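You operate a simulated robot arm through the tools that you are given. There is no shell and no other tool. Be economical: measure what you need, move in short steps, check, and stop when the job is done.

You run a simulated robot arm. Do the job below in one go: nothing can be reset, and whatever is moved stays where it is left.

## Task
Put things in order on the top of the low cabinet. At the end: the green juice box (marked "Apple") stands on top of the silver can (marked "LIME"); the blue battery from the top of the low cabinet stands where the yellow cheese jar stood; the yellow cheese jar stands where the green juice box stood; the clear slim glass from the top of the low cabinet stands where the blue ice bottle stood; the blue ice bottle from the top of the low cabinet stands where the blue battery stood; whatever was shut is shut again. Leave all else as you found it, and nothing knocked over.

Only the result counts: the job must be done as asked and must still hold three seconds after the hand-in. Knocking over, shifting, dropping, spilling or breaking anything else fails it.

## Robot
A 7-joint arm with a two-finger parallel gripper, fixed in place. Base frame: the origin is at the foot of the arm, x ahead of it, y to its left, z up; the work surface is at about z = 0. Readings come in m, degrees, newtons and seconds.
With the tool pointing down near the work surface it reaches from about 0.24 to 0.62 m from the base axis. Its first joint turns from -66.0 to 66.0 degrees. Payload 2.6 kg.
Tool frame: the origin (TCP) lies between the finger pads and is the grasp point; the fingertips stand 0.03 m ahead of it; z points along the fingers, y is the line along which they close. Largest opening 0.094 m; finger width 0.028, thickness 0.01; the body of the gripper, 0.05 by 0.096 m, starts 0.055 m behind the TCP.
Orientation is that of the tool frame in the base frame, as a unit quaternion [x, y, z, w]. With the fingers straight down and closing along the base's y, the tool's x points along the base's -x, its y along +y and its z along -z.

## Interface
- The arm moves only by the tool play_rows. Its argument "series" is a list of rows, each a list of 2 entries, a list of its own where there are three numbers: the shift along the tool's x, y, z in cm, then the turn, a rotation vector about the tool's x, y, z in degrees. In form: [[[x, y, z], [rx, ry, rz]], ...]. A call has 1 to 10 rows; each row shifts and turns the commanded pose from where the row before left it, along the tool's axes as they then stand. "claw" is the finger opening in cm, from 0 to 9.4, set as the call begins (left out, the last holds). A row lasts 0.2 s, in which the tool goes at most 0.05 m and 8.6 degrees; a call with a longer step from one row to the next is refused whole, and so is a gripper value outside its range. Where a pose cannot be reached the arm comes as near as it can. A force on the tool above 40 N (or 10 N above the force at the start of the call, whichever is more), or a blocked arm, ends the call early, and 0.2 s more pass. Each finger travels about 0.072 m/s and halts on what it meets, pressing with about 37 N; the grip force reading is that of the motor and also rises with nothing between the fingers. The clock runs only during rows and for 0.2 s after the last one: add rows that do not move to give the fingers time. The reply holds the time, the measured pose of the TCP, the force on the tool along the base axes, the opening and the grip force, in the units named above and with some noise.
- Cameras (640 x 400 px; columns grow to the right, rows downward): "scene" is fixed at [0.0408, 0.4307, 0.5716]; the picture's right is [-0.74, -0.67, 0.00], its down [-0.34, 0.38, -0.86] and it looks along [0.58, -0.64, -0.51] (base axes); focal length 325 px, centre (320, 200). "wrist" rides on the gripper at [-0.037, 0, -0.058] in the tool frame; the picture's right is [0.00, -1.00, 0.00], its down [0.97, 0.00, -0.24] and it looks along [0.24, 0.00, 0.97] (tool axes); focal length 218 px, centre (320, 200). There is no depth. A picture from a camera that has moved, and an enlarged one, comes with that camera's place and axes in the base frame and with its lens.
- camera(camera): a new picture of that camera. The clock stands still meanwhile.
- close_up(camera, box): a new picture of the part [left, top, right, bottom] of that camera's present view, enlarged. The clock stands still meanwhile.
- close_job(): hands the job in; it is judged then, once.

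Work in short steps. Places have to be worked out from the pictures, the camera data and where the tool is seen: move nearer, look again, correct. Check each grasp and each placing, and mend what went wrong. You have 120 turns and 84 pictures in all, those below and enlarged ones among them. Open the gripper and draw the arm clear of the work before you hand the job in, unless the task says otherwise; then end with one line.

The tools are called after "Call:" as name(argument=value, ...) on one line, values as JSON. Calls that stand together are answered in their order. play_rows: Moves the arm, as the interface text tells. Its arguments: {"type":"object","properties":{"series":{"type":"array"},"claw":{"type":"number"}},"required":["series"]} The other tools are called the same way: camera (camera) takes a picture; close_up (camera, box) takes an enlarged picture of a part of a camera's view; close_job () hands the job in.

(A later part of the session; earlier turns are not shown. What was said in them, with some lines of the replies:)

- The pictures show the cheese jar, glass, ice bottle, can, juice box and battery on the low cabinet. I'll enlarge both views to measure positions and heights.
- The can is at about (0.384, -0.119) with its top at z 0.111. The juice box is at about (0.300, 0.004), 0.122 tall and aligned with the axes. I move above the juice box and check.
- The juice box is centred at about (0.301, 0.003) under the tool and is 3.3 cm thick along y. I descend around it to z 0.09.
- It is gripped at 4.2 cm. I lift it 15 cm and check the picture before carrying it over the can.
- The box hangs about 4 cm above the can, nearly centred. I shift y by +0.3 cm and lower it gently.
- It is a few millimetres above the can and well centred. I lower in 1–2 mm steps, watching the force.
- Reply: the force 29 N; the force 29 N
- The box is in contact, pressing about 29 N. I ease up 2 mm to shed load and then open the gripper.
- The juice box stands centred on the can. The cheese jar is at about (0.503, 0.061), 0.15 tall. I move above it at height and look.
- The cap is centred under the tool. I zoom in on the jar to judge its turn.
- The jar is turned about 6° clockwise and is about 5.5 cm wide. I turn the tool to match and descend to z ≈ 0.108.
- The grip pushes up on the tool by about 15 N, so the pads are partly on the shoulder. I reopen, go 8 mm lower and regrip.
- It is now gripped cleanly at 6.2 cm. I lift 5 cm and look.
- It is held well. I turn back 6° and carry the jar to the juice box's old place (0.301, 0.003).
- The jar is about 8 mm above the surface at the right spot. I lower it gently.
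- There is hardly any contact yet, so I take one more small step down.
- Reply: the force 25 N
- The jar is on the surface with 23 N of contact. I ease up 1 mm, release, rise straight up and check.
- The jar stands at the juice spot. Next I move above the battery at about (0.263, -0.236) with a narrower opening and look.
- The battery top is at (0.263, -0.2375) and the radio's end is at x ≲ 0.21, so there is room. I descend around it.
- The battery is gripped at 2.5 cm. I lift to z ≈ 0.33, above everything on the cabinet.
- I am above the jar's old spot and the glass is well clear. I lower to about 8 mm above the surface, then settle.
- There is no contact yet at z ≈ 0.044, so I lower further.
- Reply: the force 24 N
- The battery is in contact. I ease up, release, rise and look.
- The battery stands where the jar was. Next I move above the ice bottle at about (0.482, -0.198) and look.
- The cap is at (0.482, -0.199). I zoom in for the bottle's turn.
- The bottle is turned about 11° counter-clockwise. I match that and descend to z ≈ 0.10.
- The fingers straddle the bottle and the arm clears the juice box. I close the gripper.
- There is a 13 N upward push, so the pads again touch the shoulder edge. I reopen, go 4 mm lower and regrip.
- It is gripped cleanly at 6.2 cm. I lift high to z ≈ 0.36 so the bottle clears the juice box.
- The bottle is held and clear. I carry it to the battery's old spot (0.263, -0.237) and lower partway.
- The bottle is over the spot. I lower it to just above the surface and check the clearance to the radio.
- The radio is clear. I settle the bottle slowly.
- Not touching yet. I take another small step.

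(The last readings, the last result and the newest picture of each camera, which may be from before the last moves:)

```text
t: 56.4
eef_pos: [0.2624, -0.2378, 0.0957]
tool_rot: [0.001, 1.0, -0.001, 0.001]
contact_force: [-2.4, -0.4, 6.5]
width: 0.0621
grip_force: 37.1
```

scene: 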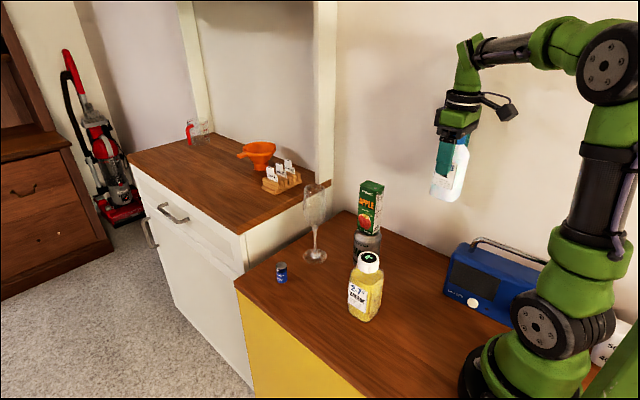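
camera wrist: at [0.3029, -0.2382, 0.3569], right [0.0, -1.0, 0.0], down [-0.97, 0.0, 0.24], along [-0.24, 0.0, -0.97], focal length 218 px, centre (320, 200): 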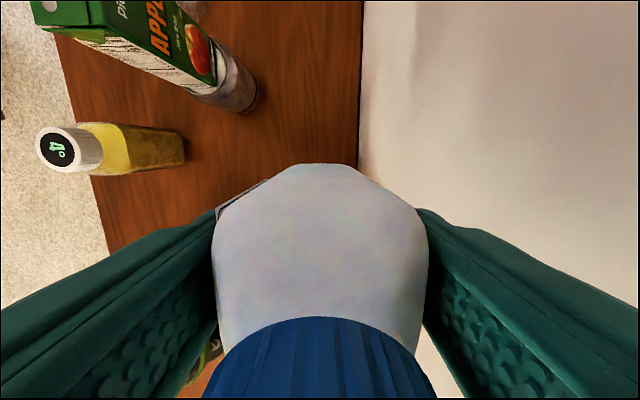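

It is touching now. I open and rise straight up well above the juice height, then look.

Call:
play_rows(series=[[[0, 0, 0], [0, 0, 0]], [[0, 0, 0], [0, 0, 0]], [[0, 0, -3], [0, 0, 0]], [[0, 0, -4], [0, 0, 0]], [[0, 0, -4.5], [0, 0, 0]], [[0, 0, -4.5], [0, 0, 0]], [[0, 0, -4.5], [0, 0, 0]], [[0, 0, -4.5], [0, 0, 0]], [[0, 0, 0], [0, 0, 0]]], claw=8)

Call:
camera(camera="wrist")

Call:
close_up(camera="scene", box=[230, 150, 540, 340])

```text
t: 58.4
eef_pos: [0.2633, -0.2372, 0.3441]
tool_rot: [0.0, 1.0, 0.0, 0.0]
contact_force: [-0.3, 0.5, -0.7]
width: 0.08
grip_force: 0.1
```

```text
49 pictures are left
camera wrist: at [0.3011, -0.2364, 0.4036], right [0.0, -1.0, 0.0], down [-0.97, 0.0, 0.24], along [-0.24, 0.0, -0.97], focal length 218 px, centre (320, 200)
```

wrist: 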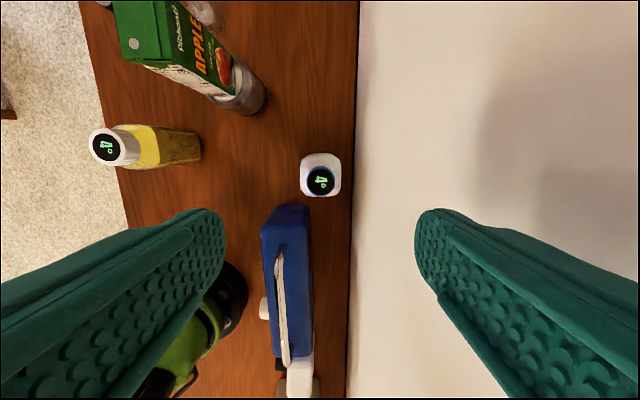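

```text
2.06 times, centred on (385, 245) of scene
camera zoom: at [0.0408, 0.4307, 0.5716], right [-0.74, -0.67, 0.0], down [-0.34, 0.38, -0.86], along [0.58, -0.64, -0.51], focal length 671 px, centre (186, 107)
```

zoom: 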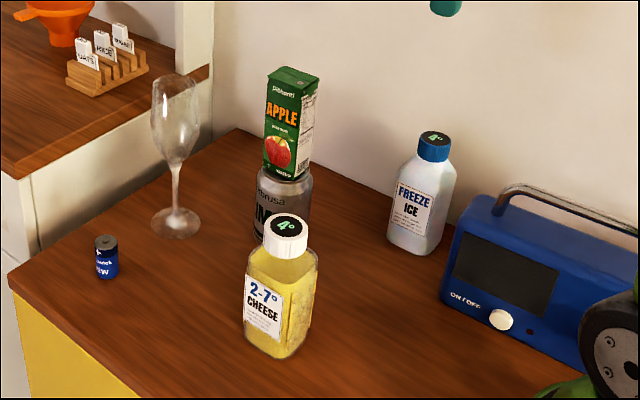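

The bottle stands where the battery was. Finally the glass, at about (0.503, -0.058) and 0.206 tall, with the bowl widest near z 0.15. I move above it.

Call:
play_rows(series=[[[-3, 2.24, 0], [0, 0, 0]], [[-3, 2.24, 0], [0, 0, 0]], [[-3, 2.24, 0], [0, 0, 0]], [[-3, 2.24, 0], [0, 0, 0]], [[-3, 2.24, 0], [0, 0, 0]], [[-3, 2.24, 0], [0, 0, 0]], [[-3, 2.24, 0], [0, 0, 0]], [[-3, 2.24, 0], [0, 0, 0]], [[0, 0, 2.4], [0, 0, 0]], [[0, 0, 0], [0, 0, 0]]], claw=9.4)

Call:
camera(camera="wrist")

Call:
close_up(camera="scene", box=[270, 150, 390, 270])

```text
t: 60.6
eef_pos: [0.5042, -0.0583, 0.3194]
tool_rot: [0.0, 1.0, 0.0, -0.001]
contact_force: [1.1, -0.7, -0.5]
width: 0.0937
grip_force: 0.0
```

```text
47 pictures are left
camera wrist: at [0.5418, -0.0584, 0.3793], right [0.0, -1.0, 0.0], down [-0.97, 0.0, 0.24], along [-0.24, 0.0, -0.97], focal length 218 px, centre (320, 200)
```

wrist: 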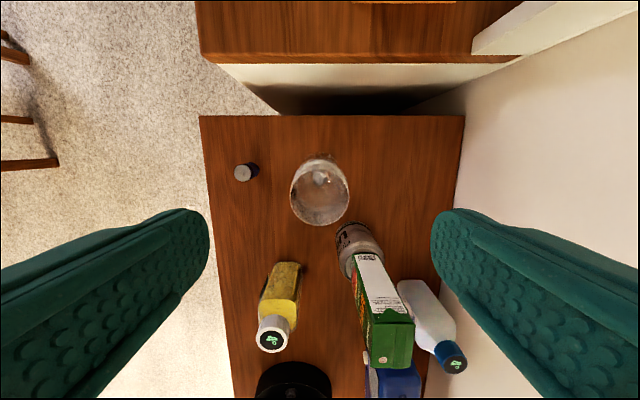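

```text
3.33 times, centred on (330, 210) of scene
camera zoom: at [0.0408, 0.4307, 0.5716], right [-0.74, -0.67, 0.0], down [-0.34, 0.38, -0.86], along [0.58, -0.64, -0.51], focal length 1084 px, centre (287, 167)
```

zoom: 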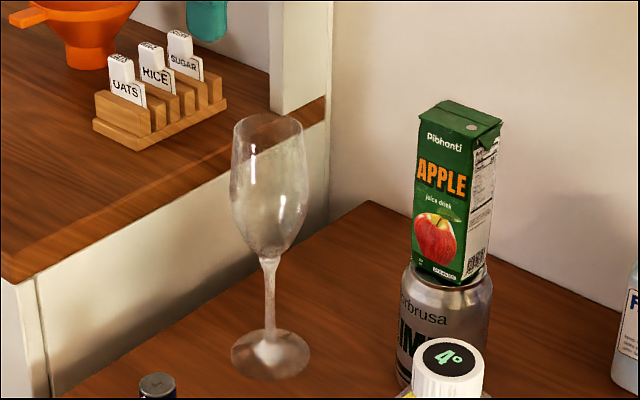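

The glass is centred under the tool. I descend so the pads reach the widest part of the bowl at TCP z ≈ 0.158, keeping the rim below the gripper body.

Call:
play_rows(series=[[[0, 0, 4], [0, 0, 0]], [[0, 0, 4], [0, 0, 0]], [[0, 0, 4], [0, 0, 0]], [[0, 0, 2.5], [0, 0, 0]], [[0, 0, 1.2], [0, 0, 0]], [[0, 0, 0], [0, 0, 0]]])

Call:
close_up(camera="scene", box=[270, 150, 390, 270])

Call:
camera(camera="wrist")

```text
t: 62.0
eef_pos: [0.502, -0.0589, 0.1627]
tool_rot: [0.001, 1.0, 0.0, 0.0]
contact_force: [0.3, -0.4, 0.5]
width: 0.094
grip_force: 0.1
```

```text
3.33 times, centred on (330, 210) of scene
camera zoom: at [0.0408, 0.4307, 0.5716], right [-0.74, -0.67, 0.0], down [-0.34, 0.38, -0.86], along [0.58, -0.64, -0.51], focal length 1084 px, centre (287, 167)
```

zoom: 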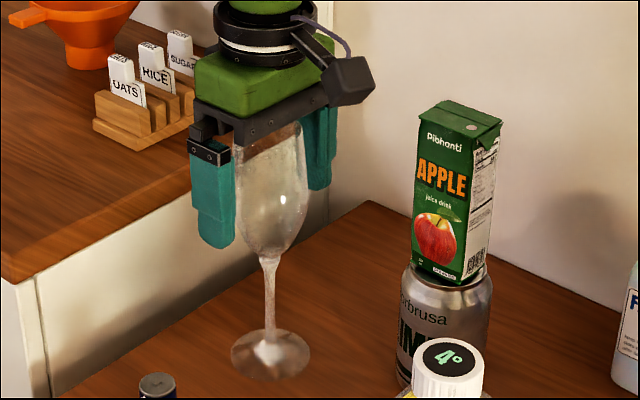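

```text
44 pictures are left
camera wrist: at [0.5408, -0.059, 0.2215], right [0.0, -1.0, 0.0], down [-0.97, 0.0, 0.24], along [-0.24, 0.0, -0.97], focal length 218 px, centre (320, 200)
```

wrist: 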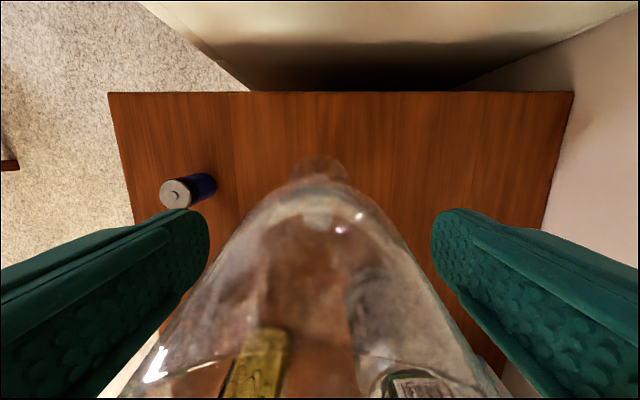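

Well aligned and there is room above the rim. I close gently on the bowl.

Call:
play_rows(series=[[[0, 0, 0], [0, 0, 0]], [[0, 0, 0], [0, 0, 0]], [[0, 0, 0], [0, 0, 0]], [[0, 0, 0], [0, 0, 0]], [[0, 0, 0], [0, 0, 0]]], claw=5)

Call:
close_up(camera="scene", box=[270, 150, 390, 270])

```text
t: 63.2
eef_pos: [0.5029, -0.0593, 0.1623]
tool_rot: [0.0, 1.0, 0.0, 0.0]
contact_force: [-1.3, -0.7, 0.4]
width: 0.0507
grip_force: 0.8
```

```text
3.33 times, centred on (330, 210) of scene
camera zoom: at [0.0408, 0.4307, 0.5716], right [-0.74, -0.67, 0.0], down [-0.34, 0.38, -0.86], along [0.58, -0.64, -0.51], focal length 1084 px, centre (287, 167)
```

zoom: 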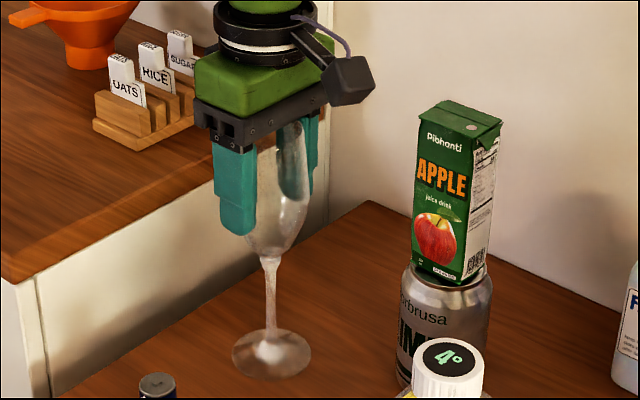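

The opening is 5.07 cm with almost no grip force, so it is only just touching. I close a bit more.

Call:
play_rows(series=[[[0, 0, 0], [0, 0, 0]], [[0, 0, 0], [0, 0, 0]], [[0, 0, 0], [0, 0, 0]]], claw=4.4)

```text
t: 64.0
eef_pos: [0.5026, -0.0587, 0.1627]
tool_rot: [0.0, 1.0, 0.0, 0.0]
contact_force: [-0.3, 1.3, 0.0]
width: 0.0499
grip_force: 37.3
```

Gripped at 5.0 cm. I lift 4 cm and check.

Call:
play_rows(series=[[[0, 0, -1], [0, 0, 0]], [[0, 0, -1.5], [0, 0, 0]], [[0, 0, -1.5], [0, 0, 0]], [[0, 0, 0], [0, 0, 0]]])

Call:
close_up(camera="scene", box=[270, 130, 390, 270])

```text
t: 65.0
eef_pos: [0.5029, -0.059, 0.2037]
tool_rot: [0.0, 1.0, 0.001, -0.001]
contact_force: [-0.1, 0.2, 0.1]
width: 0.0495
grip_force: 36.9
```

```text
2.86 times, centred on (330, 200) of scene
camera zoom: at [0.0408, 0.4307, 0.5716], right [-0.74, -0.67, 0.0], down [-0.34, 0.38, -0.86], along [0.58, -0.64, -0.51], focal length 929 px, centre (291, 200)
```

zoom: 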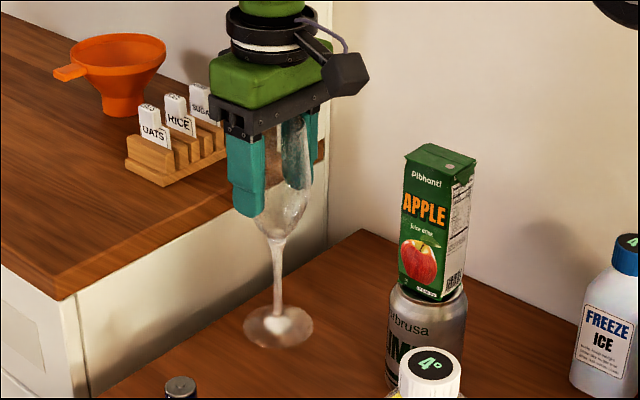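

The glass lifted fully and hangs upright. I carry it to the bottle's old place (0.482, -0.199).

Call:
play_rows(series=[[[0.4, -2.8, 0], [0, 0, 0]], [[0.4, -2.8, 0], [0, 0, 0]], [[0.4, -2.8, 0], [0, 0, 0]], [[0.4, -2.8, 0], [0, 0, 0]], [[0.5, -2.8, 0], [0, 0, 0]], [[0, 0, 0], [0, 0, 0]], [[0, 0, 1.5], [0, 0, 0]], [[0, 0, 1.5], [0, 0, 0]], [[0, 0, 0], [0, 0, 0]]])

Call:
close_up(camera="scene", box=[270, 130, 430, 270])

Call:
camera(camera="wrist")

```text
t: 67.0
eef_pos: [0.4815, -0.1978, 0.1738]
tool_rot: [-0.002, 1.0, 0.0, 0.0]
contact_force: [0.6, -0.1, -0.6]
width: 0.0494
grip_force: 37.6
```

```text
2.86 times, centred on (350, 200) of scene
camera zoom: at [0.0408, 0.4307, 0.5716], right [-0.74, -0.67, 0.0], down [-0.34, 0.38, -0.86], along [0.58, -0.64, -0.51], focal length 929 px, centre (234, 200)
```

zoom: 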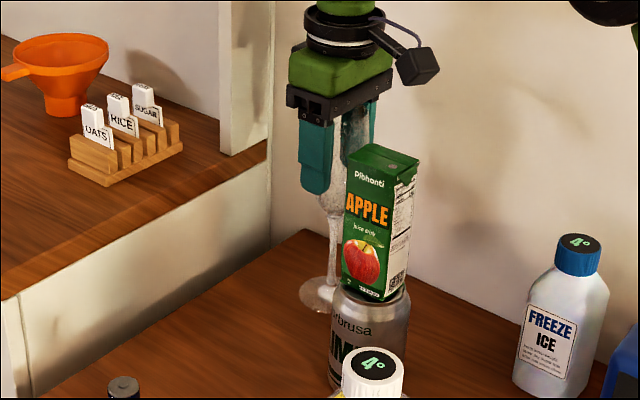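

```text
40 pictures are left
camera wrist: at [0.5195, -0.1976, 0.2321], right [0.0, -1.0, 0.0], down [-0.97, 0.0, 0.24], along [-0.24, 0.0, -0.97], focal length 218 px, centre (320, 200)
```

wrist: 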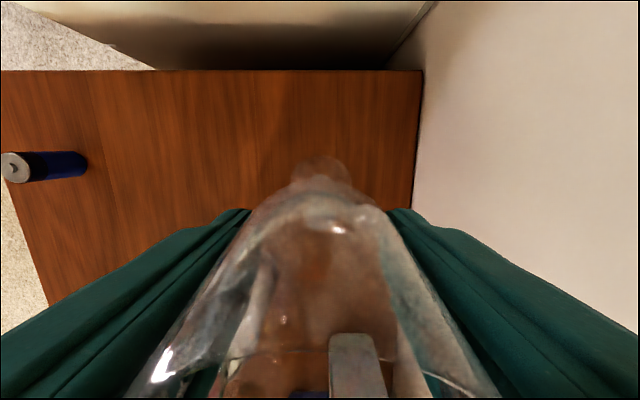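

About 1 cm above the surface. I lower slowly.

Call:
play_rows(series=[[[0, 0, 0.5], [0, 0, 0]], [[0, 0, 0.2], [0, 0, 0]], [[0, 0, 0.15], [0, 0, 0]], [[0, 0, 0], [0, 0, 0]]])

Call:
play_rows(series=[[[0, 0, 0.1], [0, 0, 0]], [[0, 0, 0], [0, 0, 0]]])

```text
t: 68.0
eef_pos: [0.4816, -0.1964, 0.1653]
tool_rot: [0.001, 1.0, 0.0, 0.0]
contact_force: [-0.2, -0.8, -0.9]
width: 0.0496
grip_force: 37.0
```

```text
t: 68.6
eef_pos: [0.4821, -0.199, 0.1646]
tool_rot: [0.0, 1.0, 0.0, 0.0]
contact_force: [-0.5, -0.2, -1.6]
width: 0.0493
grip_force: 37.2
```

Call:
play_rows(series=[[[0, 0, 0.1], [0, 0, 0]], [[0, 0, 0], [0, 0, 0]]])

```text
t: 69.2
eef_pos: [0.4826, -0.1974, 0.1644]
tool_rot: [0.001, 1.0, 0.0, 0.0]
contact_force: [-0.4, 0.3, -2.5]
width: 0.0496
grip_force: 37.3
```

No contact yet. I take another 1 mm step.

Call:
play_rows(series=[[[0, 0, 0.1], [0, 0, 0]], [[0, 0, 0], [0, 0, 0]]])

```text
t: 69.8
eef_pos: [0.4809, -0.1975, 0.1638]
tool_rot: [0.001, 1.0, 0.0, 0.001]
contact_force: [-0.7, 0.1, 2.5]
width: 0.0494
grip_force: 37.1
```

Contact seems to be starting. Half a millimetre more to confirm.

Call:
play_rows(series=[[[0, 0, 0.07], [0, 0, 0]], [[0, 0, 0], [0, 0, 0]]])

```text
t: 70.4
eef_pos: [0.4819, -0.1989, 0.1624]
tool_rot: [0.001, 1.0, -0.001, 0.0]
contact_force: [-3.3, -0.4, 12.8]
width: 0.0496
grip_force: 37.1
```

The glass is standing with 13 N of contact. I open and let it settle before rising.

Call:
play_rows(series=[[[0, 0, -0.05], [0, 0, 0]], [[0, 0, 0], [0, 0, 0]], [[0, 0, 0], [0, 0, 0]], [[0, 0, 0], [0, 0, 0]]], claw=8.6)

Call:
play_rows(series=[[[0, 0, -2], [0, 0, 0]], [[0, 0, -4], [0, 0, 0]], [[0, 0, -4], [0, 0, 0]], [[0, 0, -4], [0, 0, 0]], [[0, 0, -4], [0, 0, 0]], [[0, 0, 0], [0, 0, 0]]])

Call:
camera(camera="wrist")

Call:
camera(camera="scene")

```text
t: 71.4
eef_pos: [0.4816, -0.1985, 0.1641]
tool_rot: [-0.001, 1.0, 0.001, -0.001]
contact_force: [0.1, -0.3, 0.4]
width: 0.0859
grip_force: 0.0
```

```text
t: 72.8
eef_pos: [0.4822, -0.1992, 0.3443]
tool_rot: [0.0, 1.0, 0.0, 0.0]
contact_force: [-0.7, 0.0, -0.1]
width: 0.086
grip_force: 0.0
```

```text
39 pictures are left
camera wrist: at [0.5201, -0.1989, 0.4025], right [0.0, -1.0, 0.0], down [-0.97, 0.0, 0.24], along [-0.24, 0.0, -0.97], focal length 218 px, centre (320, 200)
```

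wrist: 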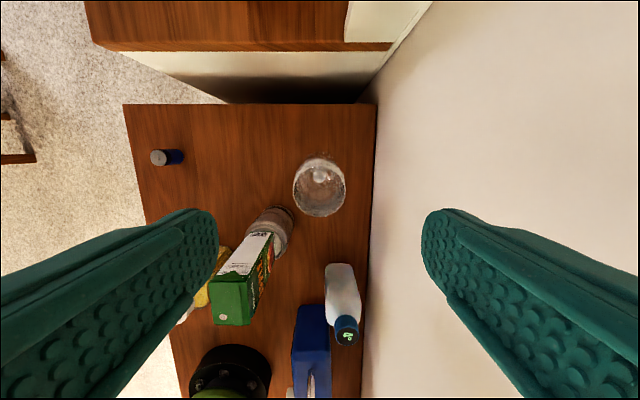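

```text
38 pictures are left
```

scene: 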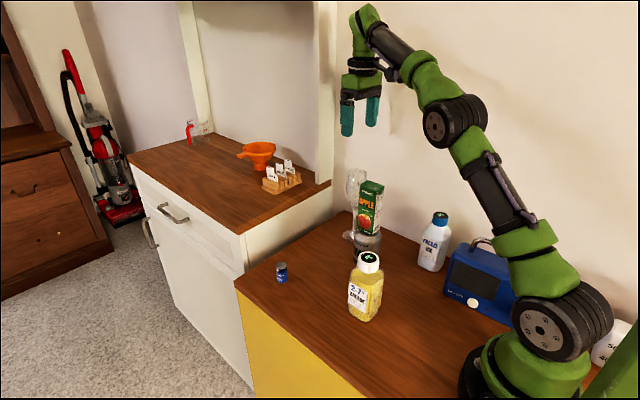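

All five are placed and upright. I draw the arm back to near its starting pose and take a last look.

Call:
play_rows(series=[[[0, 0, -3.5], [0, 0, 0]], [[0, 0, -3], [0, 0, 0]], [[4, 0.2, 0], [0, 0, 0]], [[4, 0.2, 0], [0, 0, 0]], [[4, 0.2, 0], [0, 0, 0]], [[4, 0.2, 0], [0, 0, 0]], [[4, 0.1, 0], [0, 0, 0]], [[0, 0, 0], [0, 0, 0]]], claw=9.4)

Call:
close_up(camera="scene", box=[230, 150, 540, 340])

Call:
camera(camera="wrist")

```text
t: 74.6
eef_pos: [0.2732, -0.178, 0.3736]
tool_rot: [0.0, 1.0, 0.0, 0.0]
contact_force: [0.5, -0.4, -0.6]
width: 0.0941
grip_force: 0.0
out of reach, approached as far as the arm can: row 1, 2
```

```text
2.06 times, centred on (385, 245) of scene
camera zoom: at [0.0408, 0.4307, 0.5716], right [-0.74, -0.67, 0.0], down [-0.34, 0.38, -0.86], along [0.58, -0.64, -0.51], focal length 671 px, centre (186, 107)
```

zoom: 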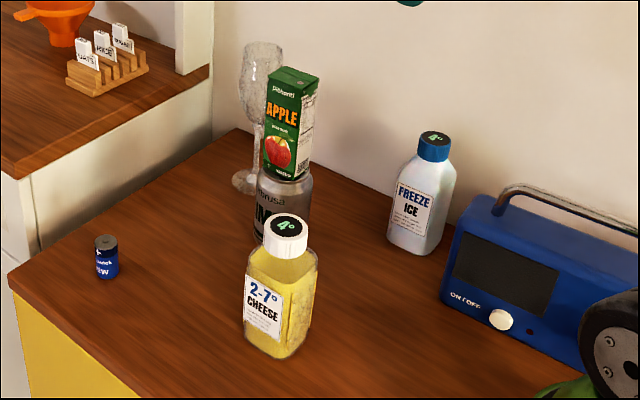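

```text
36 pictures are left
camera wrist: at [0.3104, -0.1776, 0.4316], right [0.0, -1.0, 0.0], down [-0.97, 0.0, 0.24], along [-0.24, 0.0, -0.97], focal length 218 px, centre (320, 200)
```

wrist: 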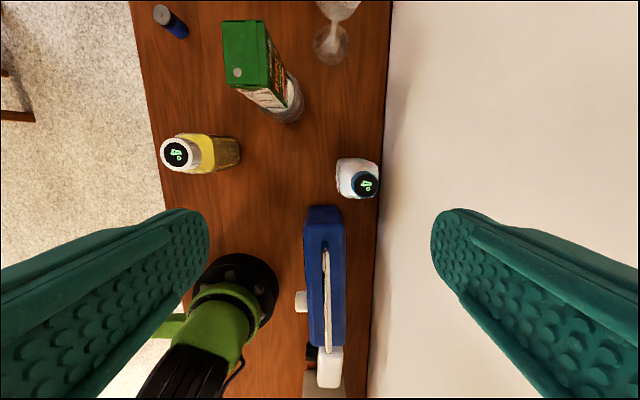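

Everything stands in its place, nothing else has moved, and the arm is clear with the gripper open. I hand the job in.

Call:
close_job()

```text
The job is handed in.
```

I put all five items where you asked, and the job is handed in. The last pictures showed everything upright, and I saw nothing else moved. Nothing had to be opened.
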